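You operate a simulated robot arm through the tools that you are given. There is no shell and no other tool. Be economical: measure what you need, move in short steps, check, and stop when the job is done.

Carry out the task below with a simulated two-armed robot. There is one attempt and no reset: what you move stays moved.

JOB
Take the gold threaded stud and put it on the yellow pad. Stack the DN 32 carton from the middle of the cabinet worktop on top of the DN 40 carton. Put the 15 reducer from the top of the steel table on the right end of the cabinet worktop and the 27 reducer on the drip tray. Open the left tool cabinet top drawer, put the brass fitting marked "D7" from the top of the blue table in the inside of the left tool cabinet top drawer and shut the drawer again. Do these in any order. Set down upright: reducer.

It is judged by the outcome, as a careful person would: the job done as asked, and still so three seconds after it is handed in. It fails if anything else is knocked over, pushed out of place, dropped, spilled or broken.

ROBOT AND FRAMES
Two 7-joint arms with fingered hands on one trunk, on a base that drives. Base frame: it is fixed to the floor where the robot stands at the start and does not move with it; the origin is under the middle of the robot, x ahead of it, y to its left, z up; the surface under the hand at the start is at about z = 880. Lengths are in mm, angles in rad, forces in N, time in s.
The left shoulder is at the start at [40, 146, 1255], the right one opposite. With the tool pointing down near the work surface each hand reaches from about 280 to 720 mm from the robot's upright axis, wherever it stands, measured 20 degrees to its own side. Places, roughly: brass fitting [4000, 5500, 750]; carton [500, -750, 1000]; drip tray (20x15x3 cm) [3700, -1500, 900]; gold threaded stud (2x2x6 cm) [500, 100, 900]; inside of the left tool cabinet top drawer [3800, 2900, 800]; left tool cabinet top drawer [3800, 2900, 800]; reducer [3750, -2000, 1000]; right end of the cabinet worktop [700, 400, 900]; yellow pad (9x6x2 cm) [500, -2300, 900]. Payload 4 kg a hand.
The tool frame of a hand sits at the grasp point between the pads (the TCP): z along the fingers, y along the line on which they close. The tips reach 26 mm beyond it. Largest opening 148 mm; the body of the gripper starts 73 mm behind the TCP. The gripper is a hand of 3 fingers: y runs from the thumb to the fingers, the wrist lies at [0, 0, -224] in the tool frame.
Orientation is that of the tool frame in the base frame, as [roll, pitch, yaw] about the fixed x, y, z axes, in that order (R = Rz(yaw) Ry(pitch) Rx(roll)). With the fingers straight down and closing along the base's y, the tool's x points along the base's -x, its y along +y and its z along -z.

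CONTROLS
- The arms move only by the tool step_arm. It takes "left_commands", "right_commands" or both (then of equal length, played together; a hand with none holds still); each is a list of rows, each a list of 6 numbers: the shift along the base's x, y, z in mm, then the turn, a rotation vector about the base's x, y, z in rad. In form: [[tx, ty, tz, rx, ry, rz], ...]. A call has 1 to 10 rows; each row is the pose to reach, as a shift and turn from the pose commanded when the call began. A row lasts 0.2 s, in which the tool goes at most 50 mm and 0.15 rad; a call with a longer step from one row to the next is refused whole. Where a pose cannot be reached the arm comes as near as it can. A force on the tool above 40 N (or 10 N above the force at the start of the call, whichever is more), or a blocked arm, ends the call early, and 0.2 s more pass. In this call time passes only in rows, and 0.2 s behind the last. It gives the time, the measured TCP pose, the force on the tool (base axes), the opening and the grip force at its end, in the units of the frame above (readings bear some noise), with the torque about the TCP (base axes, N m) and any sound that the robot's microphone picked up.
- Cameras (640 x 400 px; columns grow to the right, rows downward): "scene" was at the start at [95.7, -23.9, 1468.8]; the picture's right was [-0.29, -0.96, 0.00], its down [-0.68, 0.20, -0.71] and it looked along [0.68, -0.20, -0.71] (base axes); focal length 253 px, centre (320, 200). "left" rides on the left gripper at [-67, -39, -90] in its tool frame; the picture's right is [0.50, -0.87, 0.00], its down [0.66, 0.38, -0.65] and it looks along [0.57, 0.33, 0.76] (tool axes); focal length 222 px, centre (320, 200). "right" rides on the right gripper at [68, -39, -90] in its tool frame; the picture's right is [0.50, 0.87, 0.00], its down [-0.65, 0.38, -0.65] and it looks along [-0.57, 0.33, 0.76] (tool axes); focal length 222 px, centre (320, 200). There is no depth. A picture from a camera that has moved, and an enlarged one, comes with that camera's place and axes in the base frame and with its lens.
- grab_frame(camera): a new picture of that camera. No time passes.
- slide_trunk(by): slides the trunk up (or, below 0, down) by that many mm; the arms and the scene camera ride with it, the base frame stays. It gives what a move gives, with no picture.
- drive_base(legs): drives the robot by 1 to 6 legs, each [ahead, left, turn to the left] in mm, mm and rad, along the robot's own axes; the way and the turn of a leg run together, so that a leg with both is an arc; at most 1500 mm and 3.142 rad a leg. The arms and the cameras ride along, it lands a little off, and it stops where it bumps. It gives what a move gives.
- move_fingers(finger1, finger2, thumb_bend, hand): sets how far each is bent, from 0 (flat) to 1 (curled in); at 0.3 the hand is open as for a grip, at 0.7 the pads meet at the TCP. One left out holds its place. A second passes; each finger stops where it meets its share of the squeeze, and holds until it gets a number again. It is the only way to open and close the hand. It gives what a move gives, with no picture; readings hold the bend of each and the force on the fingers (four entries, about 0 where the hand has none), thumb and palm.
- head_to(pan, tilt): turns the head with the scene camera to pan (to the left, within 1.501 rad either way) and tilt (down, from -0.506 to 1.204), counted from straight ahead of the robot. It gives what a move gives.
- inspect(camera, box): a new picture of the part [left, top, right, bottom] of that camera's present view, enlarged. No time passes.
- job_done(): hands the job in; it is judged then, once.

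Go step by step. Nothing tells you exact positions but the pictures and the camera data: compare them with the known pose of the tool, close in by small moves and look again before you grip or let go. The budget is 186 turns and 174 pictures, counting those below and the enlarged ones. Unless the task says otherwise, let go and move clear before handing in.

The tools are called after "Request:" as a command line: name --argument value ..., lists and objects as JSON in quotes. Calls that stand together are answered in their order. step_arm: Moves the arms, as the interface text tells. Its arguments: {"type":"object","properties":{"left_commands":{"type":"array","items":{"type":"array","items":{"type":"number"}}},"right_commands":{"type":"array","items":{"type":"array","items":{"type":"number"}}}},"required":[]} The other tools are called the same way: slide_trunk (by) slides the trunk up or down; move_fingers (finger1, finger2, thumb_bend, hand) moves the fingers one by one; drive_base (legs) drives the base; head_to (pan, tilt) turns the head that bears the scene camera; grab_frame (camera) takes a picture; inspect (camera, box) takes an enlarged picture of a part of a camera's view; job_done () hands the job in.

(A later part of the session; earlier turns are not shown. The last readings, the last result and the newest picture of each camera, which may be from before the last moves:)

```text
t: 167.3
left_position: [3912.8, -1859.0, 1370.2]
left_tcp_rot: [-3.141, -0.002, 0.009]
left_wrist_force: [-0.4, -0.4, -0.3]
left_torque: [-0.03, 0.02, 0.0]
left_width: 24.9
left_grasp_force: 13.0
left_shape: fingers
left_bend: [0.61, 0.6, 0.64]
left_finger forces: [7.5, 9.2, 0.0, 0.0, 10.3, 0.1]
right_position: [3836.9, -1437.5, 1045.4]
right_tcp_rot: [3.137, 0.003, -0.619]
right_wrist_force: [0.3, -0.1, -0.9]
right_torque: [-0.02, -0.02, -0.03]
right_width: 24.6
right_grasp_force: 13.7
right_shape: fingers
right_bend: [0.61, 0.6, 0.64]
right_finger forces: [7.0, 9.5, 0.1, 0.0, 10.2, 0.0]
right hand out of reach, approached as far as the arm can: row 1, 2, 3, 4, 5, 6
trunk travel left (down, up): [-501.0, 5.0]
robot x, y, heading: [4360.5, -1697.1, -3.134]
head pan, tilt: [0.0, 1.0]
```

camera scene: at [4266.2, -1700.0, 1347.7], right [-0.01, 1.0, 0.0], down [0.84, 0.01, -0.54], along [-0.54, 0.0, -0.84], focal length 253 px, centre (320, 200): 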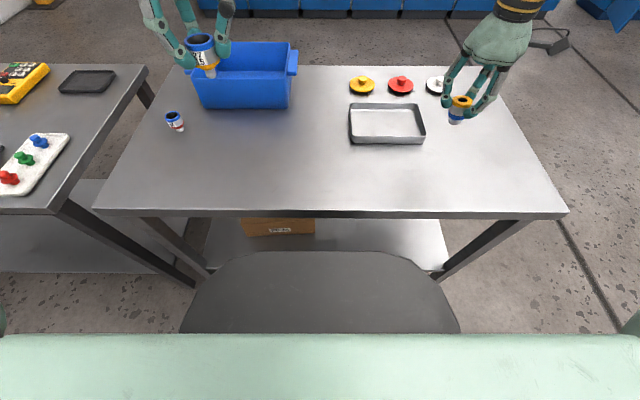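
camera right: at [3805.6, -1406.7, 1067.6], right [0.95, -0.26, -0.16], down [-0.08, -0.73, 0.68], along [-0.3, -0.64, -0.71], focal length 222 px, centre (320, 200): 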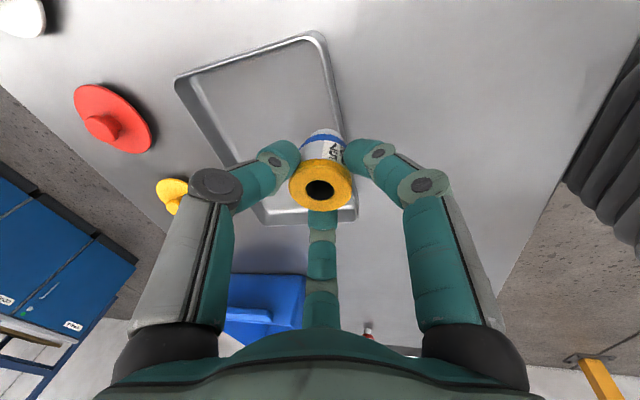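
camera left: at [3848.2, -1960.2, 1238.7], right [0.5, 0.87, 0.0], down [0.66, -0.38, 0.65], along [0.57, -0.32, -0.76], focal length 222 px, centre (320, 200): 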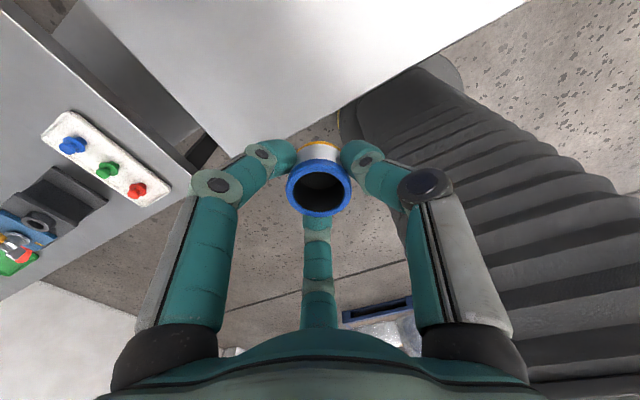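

The data fit a ball of about 220 mm around the right arm's start pose: best forward reach is at lateral ≈338 and z ≈ shoulder−126. I'll set robot position and trunk height accordingly.

Request:
step_arm --right_commands '[[25, 15, 40, 0, 0, 0], [50, 30, 80, 0, 0, 0], [75, 50, 120, 0, 0, 0], [95, 65, 160, 0, 0, 0], [105, 75, 195, 0, 0, 0]]'

Request:
drive_base --legs '[[0, 165, 0]]'

Request:
slide_trunk --by -285

Request:
grab_frame --camera "scene"

```text
refused: row 3 steps farther than a row can; nothing moved
```

```text
t: 168.7
left_position: [3913.0, -2017.2, 1370.1]
left_tcp_rot: [3.14, -0.002, 0.008]
left_wrist_force: [0.2, -0.2, -0.7]
left_torque: [0.0, -0.02, 0.0]
left_width: 25.1
left_grasp_force: 13.0
left_shape: fingers
left_bend: [0.61, 0.6, 0.64]
left_finger forces: [7.5, 9.1, 0.0, 0.0, 10.3, 0.0]
right_position: [3839.2, -1596.9, 1045.1]
right_tcp_rot: [3.137, 0.001, -0.62]
right_wrist_force: [-0.6, -0.3, -1.3]
right_torque: [-0.04, 0.01, -0.01]
right_width: 24.9
right_grasp_force: 12.9
right_shape: fingers
right_bend: [0.61, 0.6, 0.64]
right_finger forces: [7.0, 9.6, 0.0, 0.0, 10.2, 0.1]
trunk travel left (down, up): [-501.0, 5.0]
robot x, y, heading: [4361.6, -1862.8, -3.138]
head pan, tilt: [0.0, 1.0]
```

```text
t: 170.4
left_position: [3916.3, -2022.1, 1193.4]
left_tcp_rot: [3.141, 0.001, 0.006]
left_wrist_force: [0.4, 0.5, -1.3]
left_torque: [0.02, -0.01, 0.02]
left_width: 25.1
left_grasp_force: 13.7
left_shape: fingers
left_bend: [0.61, 0.6, 0.64]
left_finger forces: [7.5, 9.2, 0.0, 0.0, 10.4, 0.0]
right_position: [3837.4, -1601.6, 880.1]
right_tcp_rot: [3.12, 0.012, -0.623]
right_wrist_force: [6.6, 0.7, 23.7]
right_torque: [-0.07, -0.14, 0.01]
right_width: 13.1
right_grasp_force: 25.3
right_shape: fingers
right_bend: [0.64, 0.63, 0.68]
right_finger forces: [18.9, 19.0, 0.1, 0.0, 13.3, 0.0]
trunk travel left (down, up): [-326.0, 180.0]
robot x, y, heading: [4361.9, -1860.0, -3.135]
head pan, tilt: [0.0, 1.0]
stopped: the force on the tool passed its limit at 83 N (the readings are from after the stop); the commanded pose is now the measured one
```

```text
65 pictures are left
camera scene: at [4271.8, -1862.5, 1351.2], right [-0.01, 1.0, 0.0], down [0.84, 0.01, -0.54], along [-0.54, 0.0, -0.84], focal length 253 px, centre (320, 200)
```

scene: 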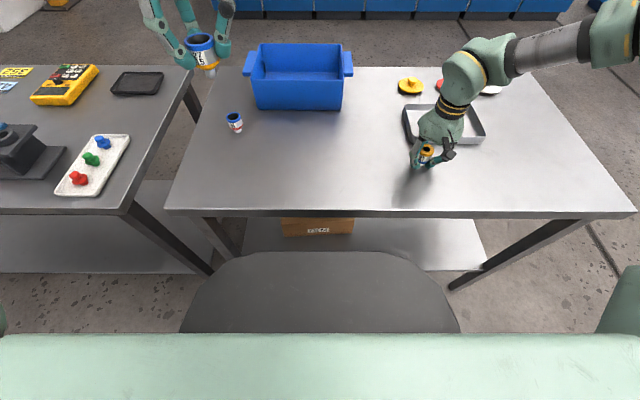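

My arm move was refused while the trunk came down, so C got pressed onto the table. Checking its state.

Request:
inspect --camera "scene" --box '[385, 80, 505, 190]'

Request:
grab_frame --camera "right"

```text
3.64 times, centred on (445, 135) of scene
camera zoom: at [4271.8, -1862.5, 1351.2], right [-0.01, 1.0, 0.0], down [0.84, 0.01, -0.54], along [-0.54, 0.0, -0.84], focal length 920 px, centre (-134, 436)
```

zoom: 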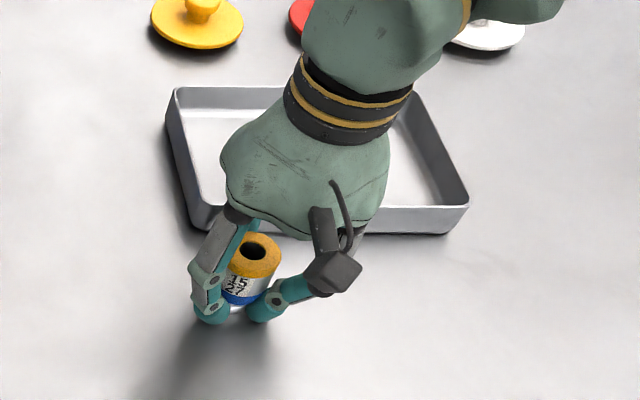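

```text
63 pictures are left
camera right: at [3916.2, -1609.4, 969.3], right [-0.1, -0.99, 0.01], down [-0.74, 0.08, 0.67], along [-0.67, 0.06, -0.74], focal length 222 px, centre (320, 200)
```

right: 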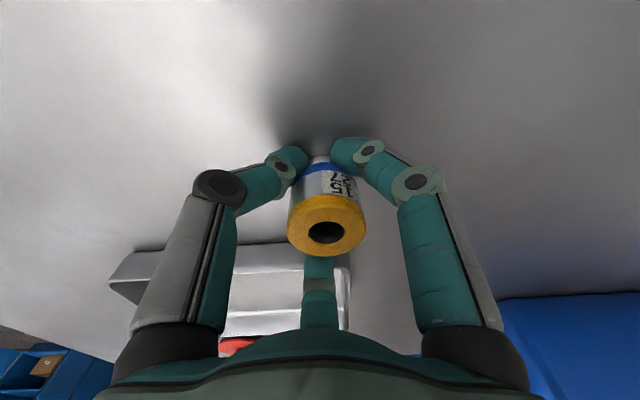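

C is still upright on the table. I'll release it here, lift the hand, then regrip properly.

Request:
move_fingers --hand "right" --finger1 0.55 --finger2 0.55 --thumb_bend 0.55

Request:
step_arm --right_commands '[[0, 0, 4, 0, 0, 0]]'

Request:
move_fingers --hand "right" --finger1 0.42 --finger2 0.42 --thumb_bend 0.42

Request:
grab_frame --camera "right"

```text
t: 171.4
left_position: [3916.3, -2022.9, 1195.2]
left_tcp_rot: [-3.14, 0.004, 0.007]
left_wrist_force: [-0.5, -0.8, -0.9]
left_torque: [0.01, 0.01, 0.03]
left_width: 25.2
left_grasp_force: 13.5
left_shape: fingers
left_bend: [0.61, 0.6, 0.64]
left_finger forces: [7.5, 9.2, 0.0, 0.0, 10.4, 0.0]
right_position: [3836.0, -1604.3, 882.3]
right_tcp_rot: [3.122, 0.016, -0.621]
right_wrist_force: [-3.6, 0.1, 34.9]
right_torque: [0.05, 0.18, 0.06]
right_width: 25.9
right_grasp_force: 17.9
right_shape: fingers
right_bend: [0.59, 0.57, 0.6]
right_finger forces: [9.5, 12.9, 0.0, 0.1, 13.0, 0.0]
trunk travel left (down, up): [-326.0, 180.0]
robot x, y, heading: [4360.4, -1861.5, -3.135]
head pan, tilt: [0.0, 1.0]
```

```text
t: 171.8
left_position: [3914.5, -2022.9, 1193.8]
left_tcp_rot: [-3.139, 0.002, 0.005]
left_wrist_force: [-0.3, -0.4, -0.6]
left_torque: [0.0, 0.01, 0.0]
left_width: 25.2
left_grasp_force: 13.2
left_shape: fingers
left_bend: [0.61, 0.6, 0.64]
left_finger forces: [7.5, 9.2, 0.0, 0.0, 10.3, 0.0]
right_position: [3836.8, -1602.9, 882.1]
right_tcp_rot: [3.128, 0.01, -0.622]
right_wrist_force: [-1.5, -1.7, 21.6]
right_torque: [-0.02, -0.06, 0.05]
right_width: 31.4
right_grasp_force: 10.6
right_shape: fingers
right_bend: [0.58, 0.57, 0.59]
right_finger forces: [7.0, 5.1, 0.0, 0.0, 9.4, 0.0]
trunk travel left (down, up): [-326.0, 180.0]
robot x, y, heading: [4360.6, -1860.8, -3.135]
head pan, tilt: [0.0, 1.0]
```

```text
t: 172.8
left_position: [3914.5, -2024.0, 1194.6]
left_tcp_rot: [-3.137, -0.001, 0.007]
left_wrist_force: [-0.5, -0.1, -0.3]
left_torque: [0.0, -0.01, 0.02]
left_width: 25.1
left_grasp_force: 13.5
left_shape: fingers
left_bend: [0.61, 0.6, 0.64]
left_finger forces: [7.5, 9.2, 0.1, 0.0, 10.3, 0.1]
right_position: [3835.6, -1603.4, 883.9]
right_tcp_rot: [3.125, 0.009, -0.621]
right_wrist_force: [-4.3, -8.1, 24.5]
right_torque: [0.7, -0.68, -0.1]
right_width: 77.3
right_grasp_force: 12.5
right_shape: fingers
right_bend: [0.42, 0.43, 0.46]
right_finger forces: [0.0, 0.7, 0.0, 0.0, 24.8, 0.0]
trunk travel left (down, up): [-326.0, 180.0]
robot x, y, heading: [4360.4, -1858.6, -3.129]
head pan, tilt: [0.0, 1.0]
```

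```text
62 pictures are left
camera right: at [3914.6, -1610.7, 973.0], right [-0.1, -1.0, 0.01], down [-0.74, 0.08, 0.67], along [-0.66, 0.06, -0.74], focal length 222 px, centre (320, 200)
```

right: 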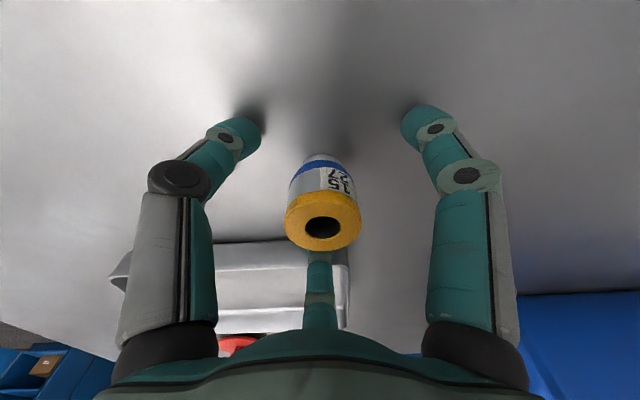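

Request:
slide_trunk --by 27

Request:
grab_frame --camera "right"

Request:
inspect --camera "scene" --box '[385, 80, 505, 190]'

```text
t: 173.6
left_position: [3913.8, -2022.6, 1220.2]
left_tcp_rot: [-3.14, -0.001, 0.005]
left_wrist_force: [0.5, 0.2, -0.9]
left_torque: [-0.01, -0.02, 0.0]
left_width: 25.2
left_grasp_force: 13.6
left_shape: fingers
left_bend: [0.61, 0.6, 0.64]
left_finger forces: [7.5, 9.1, 0.0, 0.0, 10.3, 0.0]
right_position: [3836.3, -1601.9, 907.2]
right_tcp_rot: [3.127, 0.007, -0.624]
right_wrist_force: [0.1, 0.9, -1.2]
right_torque: [0.02, -0.03, -0.04]
right_width: 87.6
right_grasp_force: 0.0
right_shape: fingers
right_bend: [0.42, 0.42, 0.42]
right_finger forces: [0.0, 0.0, 0.0, 0.1, 0.0, 0.0]
trunk travel left (down, up): [-353.0, 153.0]
robot x, y, heading: [4360.8, -1860.0, -3.136]
head pan, tilt: [0.0, 1.0]
```

```text
61 pictures are left
camera right: at [3914.2, -1608.4, 997.8], right [-0.1, -0.99, 0.01], down [-0.74, 0.08, 0.66], along [-0.66, 0.06, -0.75], focal length 222 px, centre (320, 200)
```

right: 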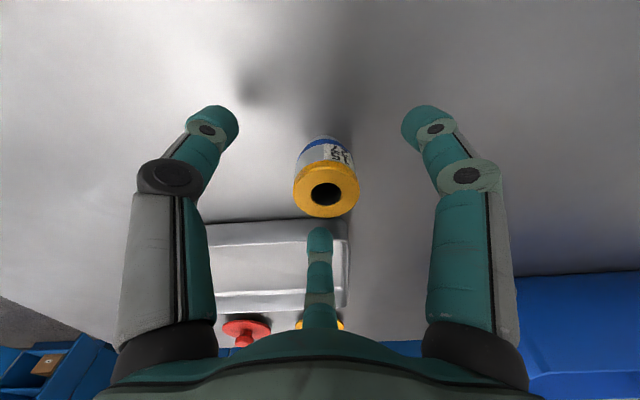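

```text
3.64 times, centred on (445, 135) of scene
camera zoom: at [4268.2, -1862.3, 1379.2], right [-0.01, 1.0, 0.0], down [0.84, 0.01, -0.54], along [-0.54, 0.0, -0.84], focal length 920 px, centre (-134, 436)
```

zoom: 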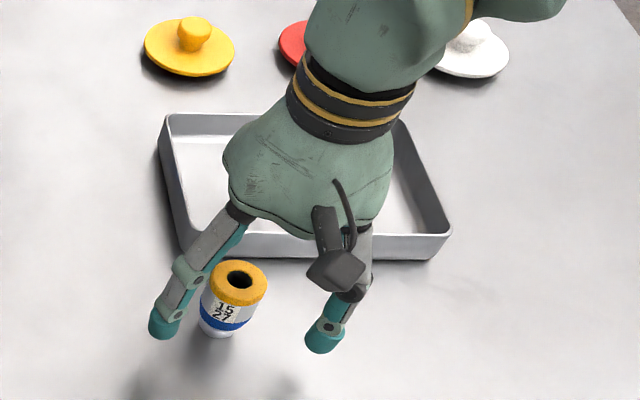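

C stands upright and centred under the hand. Regripping.

Request:
move_fingers --hand "right" --finger1 0.55 --finger2 0.55 --thumb_bend 0.55

Request:
move_fingers --hand "right" --finger1 0.7 --finger2 0.7 --thumb_bend 0.7

Request:
step_arm --right_commands '[[10, 8, 40, 0, 0, 0], [30, 20, 80, 0, 0, 0], [50, 32, 120, 0, 0, 0], [75, 50, 155, 0, 0, 0]]'

Request:
grab_frame --camera "right"

```text
t: 174.6
left_position: [3913.7, -2020.9, 1220.9]
left_tcp_rot: [-3.141, -0.002, 0.008]
left_wrist_force: [-0.4, 0.2, -1.5]
left_torque: [0.04, 0.01, -0.04]
left_width: 25.0
left_grasp_force: 13.5
left_shape: fingers
left_bend: [0.61, 0.6, 0.64]
left_finger forces: [7.6, 9.2, 0.1, 0.0, 10.3, 0.0]
right_position: [3835.1, -1601.9, 908.8]
right_tcp_rot: [3.126, 0.008, -0.622]
right_wrist_force: [-0.4, 0.5, -0.1]
right_torque: [-0.02, 0.0, 0.01]
right_width: 46.5
right_grasp_force: 0.1
right_shape: fingers
right_bend: [0.55, 0.55, 0.55]
right_finger forces: [0.0, 0.1, 0.0, 0.1, 0.0, 0.0]
trunk travel left (down, up): [-353.0, 153.0]
robot x, y, heading: [4358.0, -1857.4, -3.135]
head pan, tilt: [0.0, 1.0]
```

```text
t: 175.6
left_position: [3912.7, -2022.0, 1221.7]
left_tcp_rot: [3.141, 0.0, 0.007]
left_wrist_force: [-0.4, 0.5, -1.1]
left_torque: [0.01, 0.0, -0.02]
left_width: 24.9
left_grasp_force: 13.3
left_shape: fingers
left_bend: [0.61, 0.6, 0.64]
left_finger forces: [7.5, 9.2, 0.0, 0.0, 10.3, 0.0]
right_position: [3834.6, -1602.6, 908.5]
right_tcp_rot: [3.127, 0.009, -0.623]
right_wrist_force: [0.5, 0.2, -0.6]
right_torque: [-0.02, -0.04, 0.02]
right_width: 25.4
right_grasp_force: 13.6
right_shape: fingers
right_bend: [0.6, 0.6, 0.64]
right_finger forces: [8.5, 8.7, 0.0, 0.0, 9.2, 0.0]
trunk travel left (down, up): [-353.0, 153.0]
robot x, y, heading: [4363.6, -1859.3, -3.135]
head pan, tilt: [0.0, 1.0]
```

```text
t: 176.6
left_position: [3915.2, -2021.2, 1222.0]
left_tcp_rot: [-3.141, 0.002, 0.007]
left_wrist_force: [0.0, -0.1, -0.2]
left_torque: [0.01, 0.03, -0.02]
left_width: 25.2
left_grasp_force: 13.5
left_shape: fingers
left_bend: [0.61, 0.6, 0.64]
left_finger forces: [7.4, 9.1, 0.1, 0.0, 10.3, 0.1]
right_position: [3915.4, -1552.9, 1066.4]
right_tcp_rot: [3.125, 0.01, -0.621]
right_wrist_force: [0.5, 0.3, -1.3]
right_torque: [0.03, -0.01, 0.0]
right_width: 25.2
right_grasp_force: 13.0
right_shape: fingers
right_bend: [0.6, 0.6, 0.64]
right_finger forces: [8.1, 8.8, 0.0, 0.1, 9.1, 0.0]
trunk travel left (down, up): [-353.0, 153.0]
robot x, y, heading: [4358.9, -1860.4, -3.135]
head pan, tilt: [0.0, 1.0]
```

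```text
59 pictures are left
camera right: at [3993.6, -1559.0, 1155.3], right [-0.1, -1.0, 0.01], down [-0.74, 0.08, 0.67], along [-0.66, 0.06, -0.75], focal length 222 px, centre (320, 200)
```

right: 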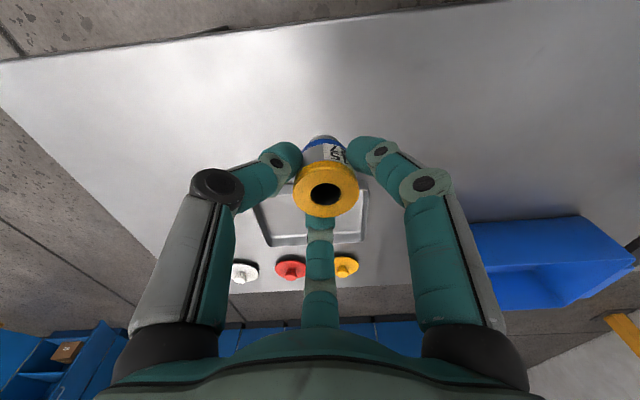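

Regripped well. Raising the arm a little, lowering the trunk, and then extending toward the tray with a 0.2 rad tilt.

Request:
step_arm --right_commands '[[0, 15, 34, 0, 0, 0]]'

Request:
slide_trunk --by -140

Request:
step_arm --right_commands '[[-30, 5, 0, 0, 0.06, 0], [-65, 8, 0, 0, 0.12, 0], [-100, 12, 0, 0, 0.2, 0], [-130, 14, 0, 0, 0.2, 0], [-160, 16, 0, 0, 0.2, 0], [-188, 16, 0, 0, 0.2, 0]]'

Request:
grab_frame --camera "scene"

```text
t: 177.0
left_position: [3914.9, -2022.3, 1222.0]
left_tcp_rot: [-3.142, -0.003, 0.008]
left_wrist_force: [0.0, -0.1, -0.7]
left_torque: [0.0, 0.02, 0.0]
left_width: 25.0
left_grasp_force: 13.4
left_shape: fingers
left_bend: [0.61, 0.6, 0.64]
left_finger forces: [7.4, 9.3, 0.0, 0.0, 10.3, 0.0]
right_position: [3913.1, -1535.4, 1100.1]
right_tcp_rot: [3.124, 0.007, -0.622]
right_wrist_force: [-0.3, -0.2, -0.2]
right_torque: [-0.02, -0.01, 0.03]
right_width: 25.3
right_grasp_force: 13.0
right_shape: fingers
right_bend: [0.6, 0.6, 0.64]
right_finger forces: [8.2, 8.8, 0.0, 0.0, 9.1, 0.0]
trunk travel left (down, up): [-353.0, 153.0]
robot x, y, heading: [4359.7, -1863.8, -3.136]
head pan, tilt: [0.0, 1.0]
```

```text
t: 178.6
left_position: [3914.6, -2021.6, 1081.7]
left_tcp_rot: [-3.141, -0.002, 0.008]
left_wrist_force: [0.4, 0.3, -0.7]
left_torque: [0.0, 0.02, -0.02]
left_width: 24.9
left_grasp_force: 13.2
left_shape: fingers
left_bend: [0.61, 0.6, 0.64]
left_finger forces: [7.4, 9.2, 0.0, 0.0, 10.2, 0.0]
right_position: [3912.2, -1536.1, 961.6]
right_tcp_rot: [3.126, 0.008, -0.624]
right_wrist_force: [0.3, 0.1, -0.8]
right_torque: [0.02, -0.03, 0.0]
right_width: 25.5
right_grasp_force: 13.0
right_shape: fingers
right_bend: [0.6, 0.6, 0.64]
right_finger forces: [8.3, 8.8, 0.0, 0.0, 9.0, 0.1]
trunk travel left (down, up): [-213.0, 293.0]
robot x, y, heading: [4359.6, -1860.5, -3.133]
head pan, tilt: [0.0, 1.0]
```

```text
t: 180.0
left_position: [3912.4, -2021.3, 1081.4]
left_tcp_rot: [3.141, -0.004, 0.006]
left_wrist_force: [-0.4, 0.3, -1.2]
left_torque: [0.02, -0.03, -0.01]
left_width: 25.2
left_grasp_force: 13.7
left_shape: fingers
left_bend: [0.61, 0.6, 0.64]
left_finger forces: [7.5, 9.3, 0.0, 0.1, 10.3, 0.0]
right_position: [3722.0, -1519.7, 958.4]
right_tcp_rot: [3.009, 0.169, -0.634]
right_wrist_force: [-0.4, -0.8, -1.3]
right_torque: [-0.02, -0.02, -0.02]
right_width: 25.0
right_grasp_force: 12.9
right_shape: fingers
right_bend: [0.6, 0.6, 0.64]
right_finger forces: [8.1, 8.8, 0.1, 0.1, 9.0, 0.0]
trunk travel left (down, up): [-213.0, 293.0]
robot x, y, heading: [4360.3, -1857.5, -3.137]
head pan, tilt: [0.0, 1.0]
```

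```text
58 pictures are left
camera scene: at [4266.3, -1861.3, 1240.2], right [-0.01, 1.0, 0.0], down [0.84, 0.01, -0.54], along [-0.54, 0.0, -0.84], focal length 253 px, centre (320, 200)
```

scene: 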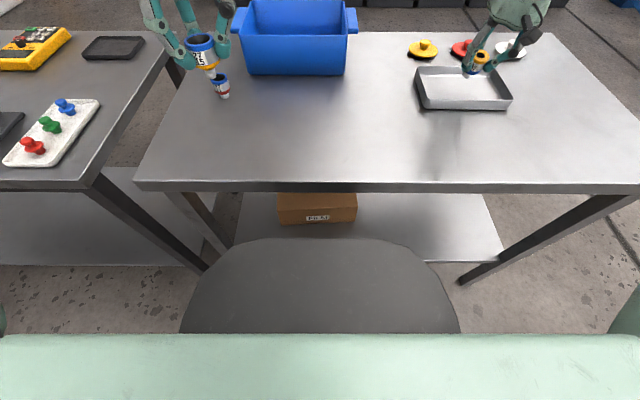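

Request:
step_arm --right_commands '[[2, 0, -10, 0, -0.06, 0], [2, 0, -20, 0, -0.1, 0]]'

Request:
inspect --camera "scene" --box '[400, 20, 560, 130]'

Request:
grab_frame --camera "right"

```text
t: 180.6
left_position: [3913.2, -2021.0, 1082.3]
left_tcp_rot: [-3.141, -0.001, 0.007]
left_wrist_force: [-0.5, -0.2, -1.3]
left_torque: [0.03, -0.02, -0.01]
left_width: 25.0
left_grasp_force: 13.7
left_shape: fingers
left_bend: [0.61, 0.6, 0.64]
left_finger forces: [7.4, 9.3, 0.0, 0.0, 10.2, 0.0]
right_position: [3725.3, -1521.9, 940.6]
right_tcp_rot: [3.068, 0.09, -0.627]
right_wrist_force: [0.0, -0.3, -1.1]
right_torque: [-0.01, -0.01, 0.02]
right_width: 24.7
right_grasp_force: 12.7
right_shape: fingers
right_bend: [0.6, 0.6, 0.64]
right_finger forces: [8.1, 8.8, 0.1, 0.1, 8.9, 0.1]
trunk travel left (down, up): [-213.0, 293.0]
robot x, y, heading: [4358.8, -1862.1, -3.134]
head pan, tilt: [0.0, 1.0]
```

```text
3.64 times, centred on (480, 75) of scene
camera zoom: at [4267.2, -1861.4, 1240.3], right [-0.01, 1.0, 0.0], down [0.84, 0.01, -0.54], along [-0.54, 0.0, -0.84], focal length 920 px, centre (-262, 654)
```

zoom: 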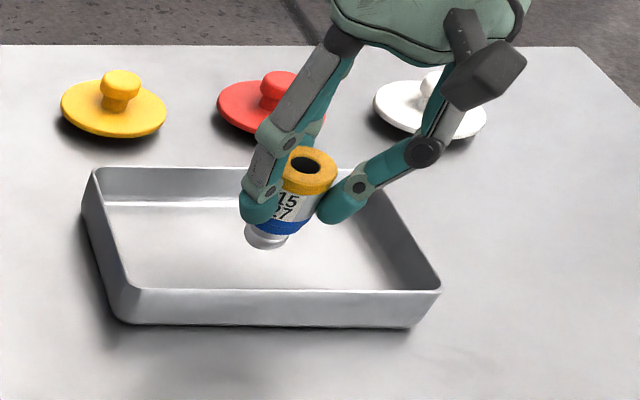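

```text
56 pictures are left
camera right: at [3812.7, -1527.3, 1021.7], right [-0.1, -0.99, 0.02], down [-0.67, 0.08, 0.73], along [-0.73, 0.06, -0.68], focal length 222 px, centre (320, 200)
```

right: 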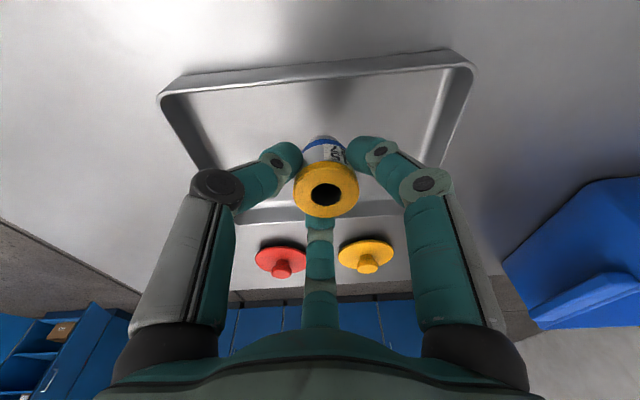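

C hangs over the tray interior. Lowering gently.

Request:
step_arm --right_commands '[[0, 0, -9, 0, 0, 0], [0, 0, -17, 0, -0.05, 0], [0, 0, -23, 0, -0.05, 0]]'

Request:
inspect --camera "scene" --box '[400, 20, 560, 130]'

```text
t: 181.4
left_position: [3914.0, -2020.8, 1081.9]
left_tcp_rot: [3.14, -0.002, 0.007]
left_wrist_force: [-0.3, 0.2, -0.8]
left_torque: [0.01, 0.0, -0.02]
left_width: 25.2
left_grasp_force: 13.9
left_shape: fingers
left_bend: [0.61, 0.6, 0.64]
left_finger forces: [7.5, 9.2, 0.1, 0.0, 10.3, 0.1]
right_position: [3728.6, -1520.6, 917.5]
right_tcp_rot: [3.096, 0.05, -0.623]
right_wrist_force: [-0.3, -0.7, -0.6]
right_torque: [0.01, 0.03, 0.01]
right_width: 24.9
right_grasp_force: 12.8
right_shape: fingers
right_bend: [0.6, 0.6, 0.64]
right_finger forces: [8.1, 8.8, 0.0, 0.0, 8.9, 0.0]
trunk travel left (down, up): [-213.0, 293.0]
robot x, y, heading: [4359.3, -1862.1, -3.134]
head pan, tilt: [0.0, 1.0]
```

```text
3.64 times, centred on (480, 75) of scene
camera zoom: at [4267.8, -1861.6, 1240.4], right [-0.01, 1.0, 0.0], down [0.84, 0.01, -0.54], along [-0.54, 0.0, -0.84], focal length 920 px, centre (-262, 654)
```

zoom: 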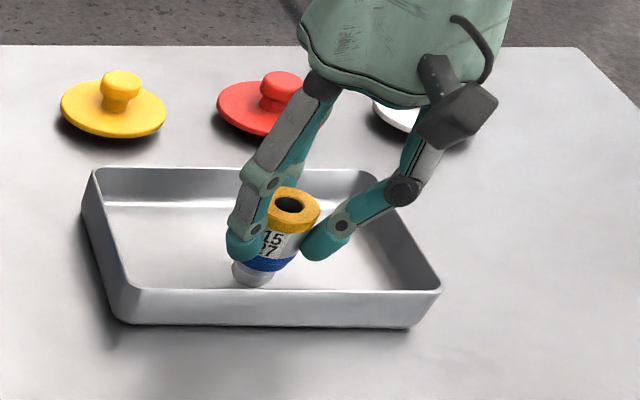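

Request:
step_arm --right_commands '[[-3, 0, -4, 0, 0, 0], [-3, 0, -7, 0, 0, 0]]'

```text
t: 182.0
left_position: [3914.2, -2022.6, 1083.9]
left_tcp_rot: [3.14, -0.003, 0.007]
left_wrist_force: [0.5, -0.3, -0.9]
left_torque: [0.0, -0.01, 0.0]
left_width: 25.3
left_grasp_force: 13.6
left_shape: fingers
left_bend: [0.61, 0.6, 0.64]
left_finger forces: [7.5, 9.3, 0.0, 0.0, 10.3, 0.0]
right_position: [3729.2, -1520.3, 912.5]
right_tcp_rot: [3.094, 0.051, -0.622]
right_wrist_force: [-2.2, 0.8, 4.5]
right_torque: [-0.01, 0.09, -0.02]
right_width: 24.7
right_grasp_force: 13.8
right_shape: fingers
right_bend: [0.6, 0.6, 0.65]
right_finger forces: [8.2, 10.4, 0.1, 0.0, 9.3, 0.0]
right hand out of reach, approached as far as the arm can: row 1, 2
trunk travel left (down, up): [-213.0, 293.0]
robot x, y, heading: [4361.5, -1860.9, -3.129]
head pan, tilt: [0.0, 1.0]
```

Contact at the expected height. Releasing slowly.

Request:
move_fingers --hand "right" --finger1 0.57 --finger2 0.57 --thumb_bend 0.59

Request:
move_fingers --hand "right" --finger1 0.5 --finger2 0.5 --thumb_bend 0.5

Request:
inspect --camera "scene" --box '[400, 20, 560, 130]'

Request:
grab_frame --camera "right"

```text
t: 183.0
left_position: [3912.6, -2022.7, 1082.0]
left_tcp_rot: [3.14, -0.002, 0.006]
left_wrist_force: [-0.5, -0.3, -1.1]
left_torque: [0.01, 0.02, 0.03]
left_width: 25.1
left_grasp_force: 13.8
left_shape: fingers
left_bend: [0.61, 0.6, 0.64]
left_finger forces: [7.4, 9.2, 0.0, 0.0, 10.3, 0.1]
right_position: [3729.5, -1519.9, 910.4]
right_tcp_rot: [3.094, 0.052, -0.623]
right_wrist_force: [-0.2, -0.1, -0.6]
right_torque: [0.02, 0.04, 0.01]
right_width: 37.0
right_grasp_force: 0.0
right_shape: fingers
right_bend: [0.56, 0.56, 0.59]
right_finger forces: [0.0, 0.0, 0.0, 0.0, 0.0, 0.0]
trunk travel left (down, up): [-213.0, 293.0]
robot x, y, heading: [4361.7, -1858.4, -3.137]
head pan, tilt: [0.0, 1.0]
```

```text
t: 184.0
left_position: [3913.4, -2021.4, 1083.1]
left_tcp_rot: [3.141, -0.002, 0.006]
left_wrist_force: [0.3, 0.0, -1.1]
left_torque: [-0.02, -0.02, 0.02]
left_width: 25.2
left_grasp_force: 13.6
left_shape: fingers
left_bend: [0.61, 0.6, 0.64]
left_finger forces: [7.4, 9.4, 0.0, 0.0, 10.3, 0.1]
right_position: [3728.5, -1519.7, 910.9]
right_tcp_rot: [3.095, 0.05, -0.622]
right_wrist_force: [-0.7, 0.4, 0.4]
right_torque: [0.0, -0.02, -0.01]
right_width: 61.5
right_grasp_force: 0.1
right_shape: fingers
right_bend: [0.5, 0.5, 0.5]
right_finger forces: [0.0, 0.0, 0.1, 0.0, 0.1, 0.0]
trunk travel left (down, up): [-213.0, 293.0]
robot x, y, heading: [4361.8, -1858.4, -3.136]
head pan, tilt: [0.0, 1.0]
```

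```text
3.64 times, centred on (480, 75) of scene
camera zoom: at [4267.7, -1861.6, 1240.4], right [-0.01, 1.0, 0.0], down [0.84, 0.01, -0.54], along [-0.54, 0.0, -0.84], focal length 920 px, centre (-262, 654)
```

zoom: 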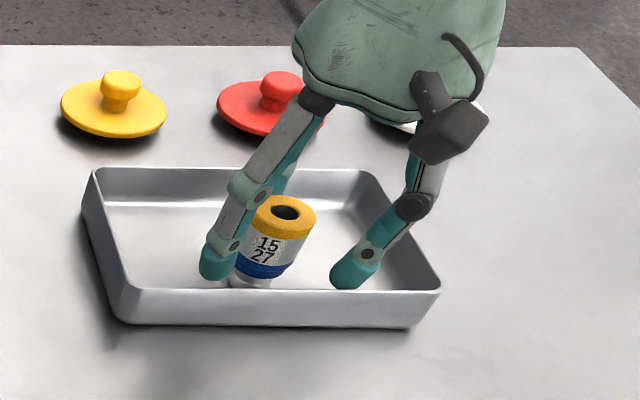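

```text
53 pictures are left
camera right: at [3812.4, -1526.0, 995.7], right [-0.1, -1.0, 0.01], down [-0.71, 0.08, 0.7], along [-0.7, 0.06, -0.71], focal length 222 px, centre (320, 200)
```

right: 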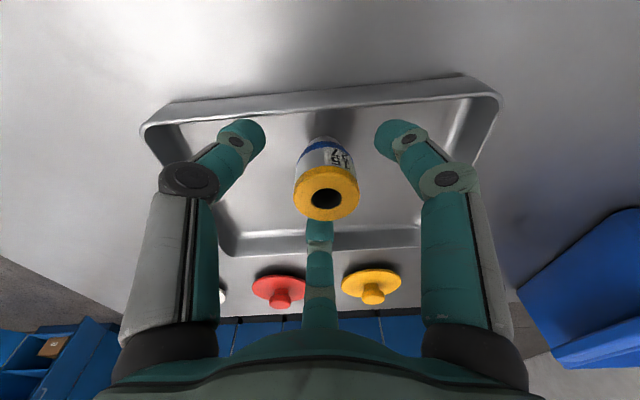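

C stands upright in the drip tray. Raising out, retracting, then driving around the table's end toward the cabinet worktop's front, right end, to place B.

Request:
slide_trunk --by 150

Request:
inspect --camera "scene" --box '[380, 60, 560, 180]'

Request:
step_arm --right_commands '[[40, 0, 20, 0, 0, 0], [80, 0, 40, 0, 0, 0], [120, 0, 60, 0, 0, 0], [160, 0, 80, 0, 0, 0], [200, 0, 80, 0, 0, 0], [240, 0, 80, 0, 0, 0]]'

Request:
drive_base --legs '[[-260, 0, 0], [0, -1000, 0], [0, -560, 0]]'

```text
t: 185.8
left_position: [3913.7, -2021.0, 1230.8]
left_tcp_rot: [3.14, -0.001, 0.007]
left_wrist_force: [-1.3, 0.5, -1.2]
left_torque: [-0.04, 0.0, -0.02]
left_width: 25.1
left_grasp_force: 13.6
left_shape: fingers
left_bend: [0.61, 0.6, 0.64]
left_finger forces: [7.3, 9.2, 0.0, 0.0, 10.4, 0.0]
right_position: [3729.1, -1520.0, 1059.8]
right_tcp_rot: [3.097, 0.047, -0.622]
right_wrist_force: [0.1, 0.0, -0.4]
right_torque: [0.02, 0.01, 0.01]
right_width: 61.7
right_grasp_force: 0.1
right_shape: fingers
right_bend: [0.5, 0.5, 0.5]
right_finger forces: [0.1, 0.0, 0.0, 0.0, 0.1, 0.0]
trunk travel left (down, up): [-363.0, 143.0]
robot x, y, heading: [4362.5, -1861.6, -3.137]
head pan, tilt: [0.0, 1.0]
```

```text
3.33 times, centred on (470, 120) of scene
camera zoom: at [4267.5, -1861.6, 1389.1], right [-0.01, 1.0, 0.0], down [0.84, 0.01, -0.54], along [-0.54, 0.0, -0.84], focal length 843 px, centre (-180, 467)
```

zoom: 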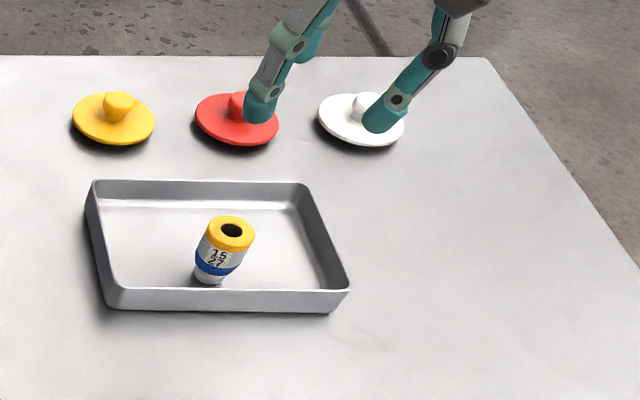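

```text
t: 187.2
left_position: [3914.8, -2020.2, 1232.3]
left_tcp_rot: [-3.141, 0.0, 0.008]
left_wrist_force: [-0.2, -0.2, -0.8]
left_torque: [0.02, 0.03, 0.0]
left_width: 25.2
left_grasp_force: 13.3
left_shape: fingers
left_bend: [0.61, 0.6, 0.64]
left_finger forces: [7.4, 9.4, 0.0, 0.0, 10.3, 0.1]
right_position: [3970.5, -1520.2, 1143.2]
right_tcp_rot: [3.095, 0.051, -0.624]
right_wrist_force: [0.1, -0.8, -0.3]
right_torque: [-0.05, 0.03, -0.01]
right_width: 62.0
right_grasp_force: 0.0
right_shape: fingers
right_bend: [0.5, 0.5, 0.5]
right_finger forces: [0.0, 0.1, 0.1, 0.1, 0.0, 0.0]
trunk travel left (down, up): [-363.0, 143.0]
robot x, y, heading: [4358.1, -1859.2, -3.134]
head pan, tilt: [0.0, 1.0]
```

```text
t: 196.7
left_position: [4183.1, -430.5, 1230.4]
left_tcp_rot: [-3.139, -0.002, -0.02]
left_wrist_force: [0.4, 0.2, -0.1]
left_torque: [-0.01, 0.01, -0.03]
left_width: 25.2
left_grasp_force: 13.6
left_shape: fingers
left_bend: [0.61, 0.6, 0.64]
left_finger forces: [7.4, 9.3, 0.0, 0.0, 10.3, 0.0]
right_position: [4252.1, 70.0, 1141.1]
right_tcp_rot: [3.096, 0.051, -0.65]
right_wrist_force: [-0.2, -0.1, -0.4]
right_torque: [0.0, 0.0, -0.02]
right_width: 61.7
right_grasp_force: 0.0
right_shape: fingers
right_bend: [0.5, 0.5, 0.5]
right_finger forces: [0.0, 0.1, 0.0, 0.1, 0.1, 0.0]
trunk travel left (down, up): [-363.0, 143.0]
robot x, y, heading: [4639.4, -278.8, 3.12]
head pan, tilt: [0.0, 1.0]
```

Request:
head_to --pan -0.3 --tilt 0.6

Request:
drive_base --legs '[[0, 0, 0.02], [1450, 0, 0], [1450, 0, 0], [0, -500, 0]]'

Request:
grab_frame --camera "scene"

```text
t: 197.6
left_position: [4184.2, -428.9, 1231.6]
left_tcp_rot: [3.141, -0.001, -0.021]
left_wrist_force: [0.3, 1.1, -1.5]
left_torque: [0.0, 0.01, 0.0]
left_width: 25.2
left_grasp_force: 13.5
left_shape: fingers
left_bend: [0.61, 0.6, 0.64]
left_finger forces: [7.4, 9.3, 0.1, 0.0, 10.3, 0.0]
right_position: [4253.1, 71.1, 1141.6]
right_tcp_rot: [3.096, 0.049, -0.651]
right_wrist_force: [-0.8, -0.1, 0.8]
right_torque: [0.02, 0.03, -0.02]
right_width: 61.5
right_grasp_force: 0.0
right_shape: fingers
right_bend: [0.5, 0.5, 0.5]
right_finger forces: [0.0, 0.0, 0.0, 0.0, 0.0, 0.1]
trunk travel left (down, up): [-363.0, 143.0]
robot x, y, heading: [4635.0, -281.3, 3.123]
head pan, tilt: [-0.3, 0.6]
```

```text
t: 214.3
left_position: [1317.6, 72.4, 1230.0]
left_tcp_rot: [-3.14, -0.003, -0.003]
left_wrist_force: [-0.1, -0.5, -0.5]
left_torque: [0.01, 0.02, -0.02]
left_width: 25.0
left_grasp_force: 13.2
left_shape: fingers
left_bend: [0.61, 0.6, 0.64]
left_finger forces: [7.4, 9.2, 0.0, 0.0, 10.3, 0.0]
right_position: [1378.2, 574.5, 1142.4]
right_tcp_rot: [3.096, 0.052, -0.635]
right_wrist_force: [0.0, -0.3, -1.3]
right_torque: [0.03, -0.01, 0.01]
right_width: 61.7
right_grasp_force: 0.0
right_shape: fingers
right_bend: [0.5, 0.5, 0.5]
right_finger forces: [0.0, 0.1, 0.1, 0.1, 0.0, 0.0]
trunk travel left (down, up): [-363.0, 143.0]
robot x, y, heading: [1765.1, 227.1, 3.137]
head pan, tilt: [-0.3, 0.6]
```

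```text
51 pictures are left
camera scene: at [1658.5, 254.0, 1421.1], right [0.3, 0.95, 0.0], down [0.54, -0.17, -0.83], along [-0.79, 0.25, -0.56], focal length 253 px, centre (320, 200)
```

scene: 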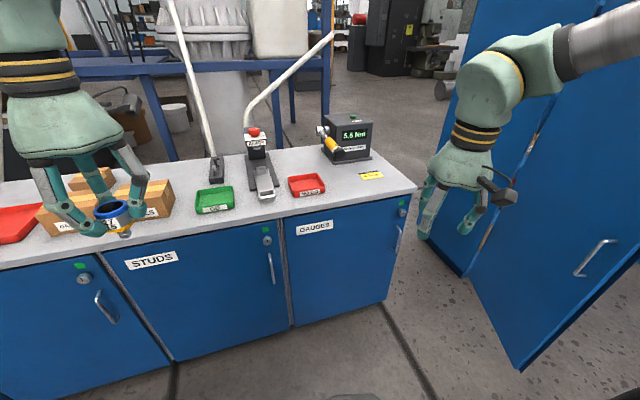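

The worktop's right end has free space right of the red tray, around (860,600). I'll move so the left hand can set B there.

Request:
drive_base --legs '[[0, -425, 0], [400, 0, 0]]'

Request:
head_to --pan 0.0 --tilt 0.9

Request:
grab_frame --camera "scene"

```text
t: 218.9
left_position: [925.5, 505.2, 1231.5]
left_tcp_rot: [-3.141, -0.001, -0.021]
left_wrist_force: [-0.1, -0.2, -1.0]
left_torque: [0.04, 0.02, 0.0]
left_width: 25.2
left_grasp_force: 13.3
left_shape: fingers
left_bend: [0.61, 0.6, 0.64]
left_finger forces: [7.4, 9.3, 0.1, 0.0, 10.3, 0.1]
right_position: [994.3, 1005.8, 1142.7]
right_tcp_rot: [3.094, 0.051, -0.653]
right_wrist_force: [0.1, 0.7, 0.2]
right_torque: [-0.01, 0.01, 0.01]
right_width: 61.4
right_grasp_force: 0.0
right_shape: fingers
right_bend: [0.5, 0.5, 0.5]
right_finger forces: [0.0, 0.0, 0.0, 0.0, 0.0, 0.1]
trunk travel left (down, up): [-363.0, 143.0]
robot x, y, heading: [1372.8, 651.0, 3.125]
head pan, tilt: [-0.3, 0.6]
```

```text
t: 219.7
left_position: [923.0, 506.1, 1230.4]
left_tcp_rot: [-3.14, -0.001, -0.023]
left_wrist_force: [-0.4, -0.2, -1.5]
left_torque: [-0.04, -0.02, 0.02]
left_width: 25.1
left_grasp_force: 13.0
left_shape: fingers
left_bend: [0.61, 0.6, 0.64]
left_finger forces: [7.4, 9.3, 0.0, 0.0, 10.4, 0.1]
right_position: [994.0, 1006.0, 1142.8]
right_tcp_rot: [3.096, 0.049, -0.651]
right_wrist_force: [-0.2, -0.1, 1.0]
right_torque: [-0.02, 0.0, 0.02]
right_width: 61.6
right_grasp_force: 0.1
right_shape: fingers
right_bend: [0.5, 0.5, 0.5]
right_finger forces: [0.0, 0.1, 0.0, 0.0, 0.0, 0.0]
trunk travel left (down, up): [-363.0, 143.0]
robot x, y, heading: [1373.0, 655.9, 3.121]
head pan, tilt: [0.0, 0.901]
```

```text
50 pictures are left
camera scene: at [1276.2, 655.3, 1396.3], right [0.02, 1.0, 0.0], down [0.78, -0.02, -0.62], along [-0.62, 0.01, -0.78], focal length 253 px, centre (320, 200)
```

scene: 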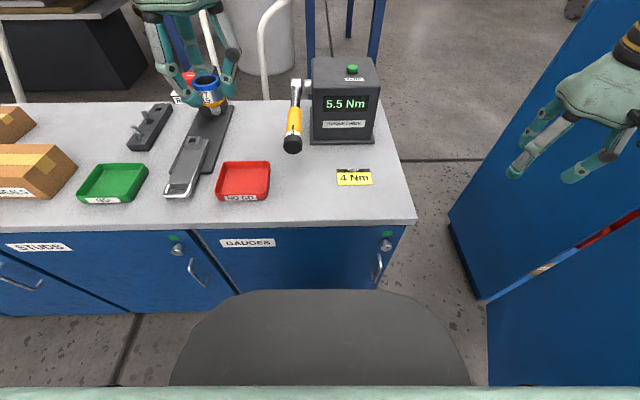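

Free spot at (835,612) between the red tray and the yellow card. Moving B there.

Request:
step_arm --left_commands '[[-29, 35, 0, 0, 0, 0], [-58, 70, 0, 0, 0, 0], [-88, 105, -5, 0, 0, 0], [-88, 106, -50, 0, 0, 0], [-88, 106, -98, 0, 0, 0], [-88, 106, -146, 0, 0, 0], [-88, 106, -194, 0, 0, 0], [-88, 106, -240, 0, 0, 0]]'

Request:
inspect --camera "scene" --box '[220, 110, 400, 240]'

Request:
grab_frame --camera "left"

```text
t: 221.5
left_position: [833.1, 610.3, 998.9]
left_tcp_rot: [-3.137, 0.009, -0.023]
left_wrist_force: [-2.9, -2.5, 26.2]
left_torque: [-0.2, 0.68, 0.07]
left_width: 24.5
left_grasp_force: 28.6
left_shape: fingers
left_bend: [0.6, 0.59, 0.64]
left_finger forces: [35.7, 9.9, 0.1, 0.0, 11.6, 0.0]
right_position: [996.0, 1005.2, 1143.7]
right_tcp_rot: [3.096, 0.051, -0.654]
right_wrist_force: [0.7, 0.0, -0.1]
right_torque: [0.0, 0.03, -0.03]
right_width: 62.0
right_grasp_force: 0.1
right_shape: fingers
right_bend: [0.5, 0.5, 0.5]
right_finger forces: [0.1, 0.0, 0.0, 0.0, 0.1, 0.0]
trunk travel left (down, up): [-363.0, 143.0]
robot x, y, heading: [1376.7, 654.6, 3.121]
head pan, tilt: [0.0, 0.901]
```

```text
3.08 times, centred on (310, 175) of scene
camera zoom: at [1279.8, 655.0, 1396.8], right [0.02, 1.0, 0.0], down [0.78, -0.02, -0.62], along [-0.62, 0.01, -0.78], focal length 778 px, centre (351, 277)
```

zoom: 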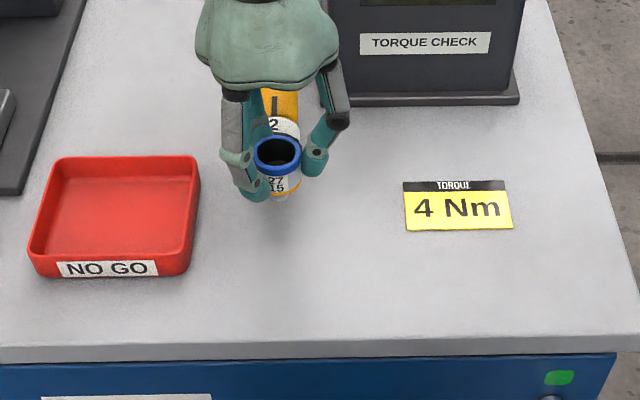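

```text
48 pictures are left
camera left: at [769.3, 650.4, 1088.0], right [0.52, 0.85, 0.0], down [0.65, -0.4, 0.65], along [0.55, -0.34, -0.76], focal length 222 px, centre (320, 200)
```

left: 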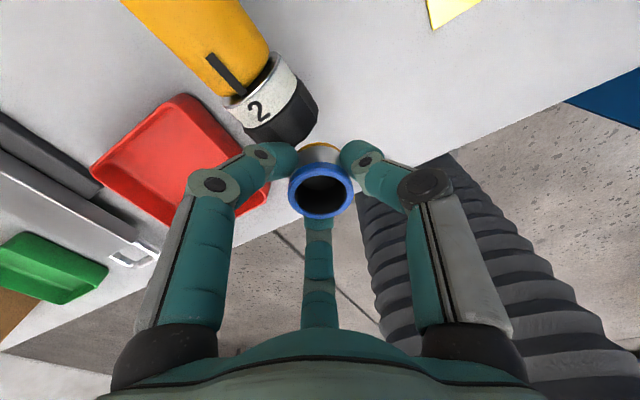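

A finger touched the torque wrench's handle. Backing up and away at once.

Request:
step_arm --left_commands '[[0, 0, 30, 0, 0, 0], [0, 0, 60, 0, 0, 0], [45, 0, 70, 0, 0, 0], [70, 20, 70, 0, 0, 0]]'

Request:
inspect --camera "scene" --box '[200, 60, 420, 240]'

```text
t: 222.5
left_position: [905.9, 631.8, 1064.3]
left_tcp_rot: [3.139, 0.0, -0.023]
left_wrist_force: [-0.2, 0.4, -0.8]
left_torque: [-0.02, 0.03, 0.01]
left_width: 24.5
left_grasp_force: 13.0
left_shape: fingers
left_bend: [0.61, 0.6, 0.64]
left_finger forces: [7.5, 8.8, 0.1, 0.0, 10.2, 0.1]
right_position: [995.8, 1006.1, 1142.0]
right_tcp_rot: [3.094, 0.052, -0.653]
right_wrist_force: [-0.2, 0.1, -0.4]
right_torque: [0.0, 0.0, -0.02]
right_width: 61.6
right_grasp_force: 0.0
right_shape: fingers
right_bend: [0.5, 0.5, 0.5]
right_finger forces: [0.1, 0.0, 0.0, 0.0, 0.0, 0.0]
trunk travel left (down, up): [-363.0, 143.0]
robot x, y, heading: [1375.2, 653.8, 3.123]
head pan, tilt: [0.0, 0.901]
```

```text
2.22 times, centred on (310, 150) of scene
camera zoom: at [1277.6, 656.7, 1396.3], right [0.02, 1.0, 0.0], down [0.78, -0.02, -0.62], along [-0.62, 0.01, -0.78], focal length 562 px, centre (342, 311)
```

zoom: 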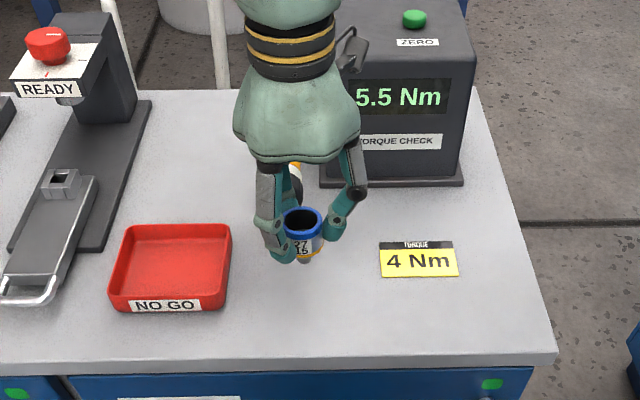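

The tester and wrench look undisturbed. I'll set B down nearer the front edge at about (892,622), clear of the wrench.

Request:
step_arm --left_commands '[[-7, -5, -40, 0, 0, 0], [-14, -10, -80, 0, 0, 0], [-14, -10, -105, 0, 0, 0]]'

Request:
inspect --camera "scene" --box '[220, 110, 400, 240]'

Request:
grab_frame --camera "left"

```text
t: 223.3
left_position: [892.1, 621.0, 958.4]
left_tcp_rot: [-3.14, -0.002, -0.021]
left_wrist_force: [0.3, 0.0, 0.2]
left_torque: [0.02, 0.0, -0.02]
left_width: 24.6
left_grasp_force: 13.3
left_shape: fingers
left_bend: [0.61, 0.6, 0.64]
left_finger forces: [7.4, 8.8, 0.0, 0.0, 10.2, 0.1]
right_position: [993.0, 1005.8, 1141.6]
right_tcp_rot: [3.097, 0.048, -0.652]
right_wrist_force: [-0.3, 0.1, -0.8]
right_torque: [0.01, -0.04, -0.02]
right_width: 61.5
right_grasp_force: 0.1
right_shape: fingers
right_bend: [0.5, 0.5, 0.5]
right_finger forces: [0.1, 0.0, 0.0, 0.0, 0.0, 0.1]
trunk travel left (down, up): [-363.0, 143.0]
robot x, y, heading: [1377.7, 651.5, 3.119]
head pan, tilt: [0.0, 0.901]
```

```text
3.08 times, centred on (310, 175) of scene
camera zoom: at [1276.6, 655.2, 1396.3], right [0.02, 1.0, 0.0], down [0.78, -0.02, -0.62], along [-0.62, 0.01, -0.78], focal length 778 px, centre (351, 277)
```

zoom: 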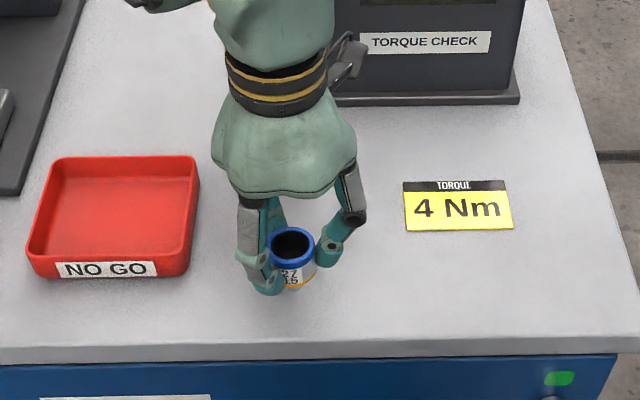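

```text
45 pictures are left
camera left: at [827.0, 661.4, 1047.3], right [0.52, 0.85, 0.0], down [0.65, -0.39, 0.65], along [0.56, -0.34, -0.76], focal length 222 px, centre (320, 200)
```

left: 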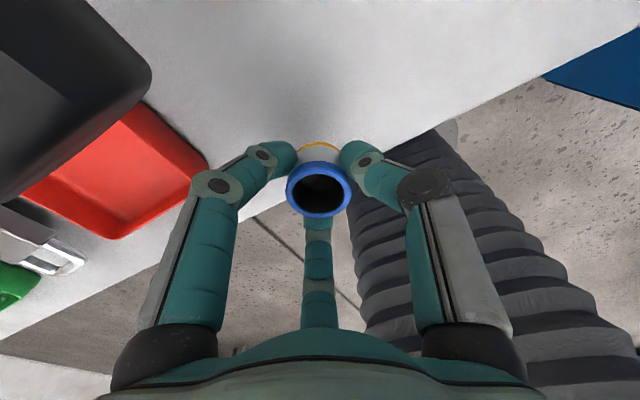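

Request:
step_arm --left_commands '[[0, 0, -8, 0, 0, 0], [0, 0, -13, 0, 0, 0], [0, 0, -17, 0, 0, 0]]'

```text
t: 224.1
left_position: [892.2, 621.6, 940.0]
left_tcp_rot: [3.141, -0.002, -0.022]
left_wrist_force: [0.4, -0.5, 0.2]
left_torque: [0.0, 0.0, 0.01]
left_width: 24.6
left_grasp_force: 13.3
left_shape: fingers
left_bend: [0.61, 0.6, 0.64]
left_finger forces: [7.4, 8.7, 0.1, 0.0, 10.1, 0.1]
right_position: [993.3, 1004.9, 1141.3]
right_tcp_rot: [3.096, 0.051, -0.652]
right_wrist_force: [0.1, 0.0, 0.7]
right_torque: [0.0, 0.0, 0.03]
right_width: 61.9
right_grasp_force: 0.1
right_shape: fingers
right_bend: [0.5, 0.5, 0.5]
right_finger forces: [0.0, 0.1, 0.0, 0.1, 0.0, 0.1]
trunk travel left (down, up): [-363.0, 143.0]
robot x, y, heading: [1376.5, 655.2, 3.117]
head pan, tilt: [0.0, 0.901]
```

Request:
step_arm --left_commands '[[0, 0, -4, 0, 0, 0], [0, 0, -7, 0, 0, 0]]'

```text
t: 224.7
left_position: [892.1, 622.1, 937.5]
left_tcp_rot: [-3.138, 0.005, -0.023]
left_wrist_force: [0.3, -1.0, 23.8]
left_torque: [-0.18, -0.08, 0.03]
left_width: 24.2
left_grasp_force: 17.6
left_shape: fingers
left_bend: [0.61, 0.59, 0.65]
left_finger forces: [10.2, 12.8, 0.1, 0.0, 12.5, 0.0]
right_position: [996.3, 1006.3, 1143.0]
right_tcp_rot: [3.094, 0.053, -0.652]
right_wrist_force: [0.4, 0.7, -0.5]
right_torque: [0.01, 0.0, -0.02]
right_width: 61.7
right_grasp_force: 0.1
right_shape: fingers
right_bend: [0.5, 0.5, 0.5]
right_finger forces: [0.0, 0.1, 0.0, 0.1, 0.0, 0.1]
trunk travel left (down, up): [-363.0, 143.0]
robot x, y, heading: [1376.3, 655.7, 3.115]
head pan, tilt: [0.0, 0.901]
```

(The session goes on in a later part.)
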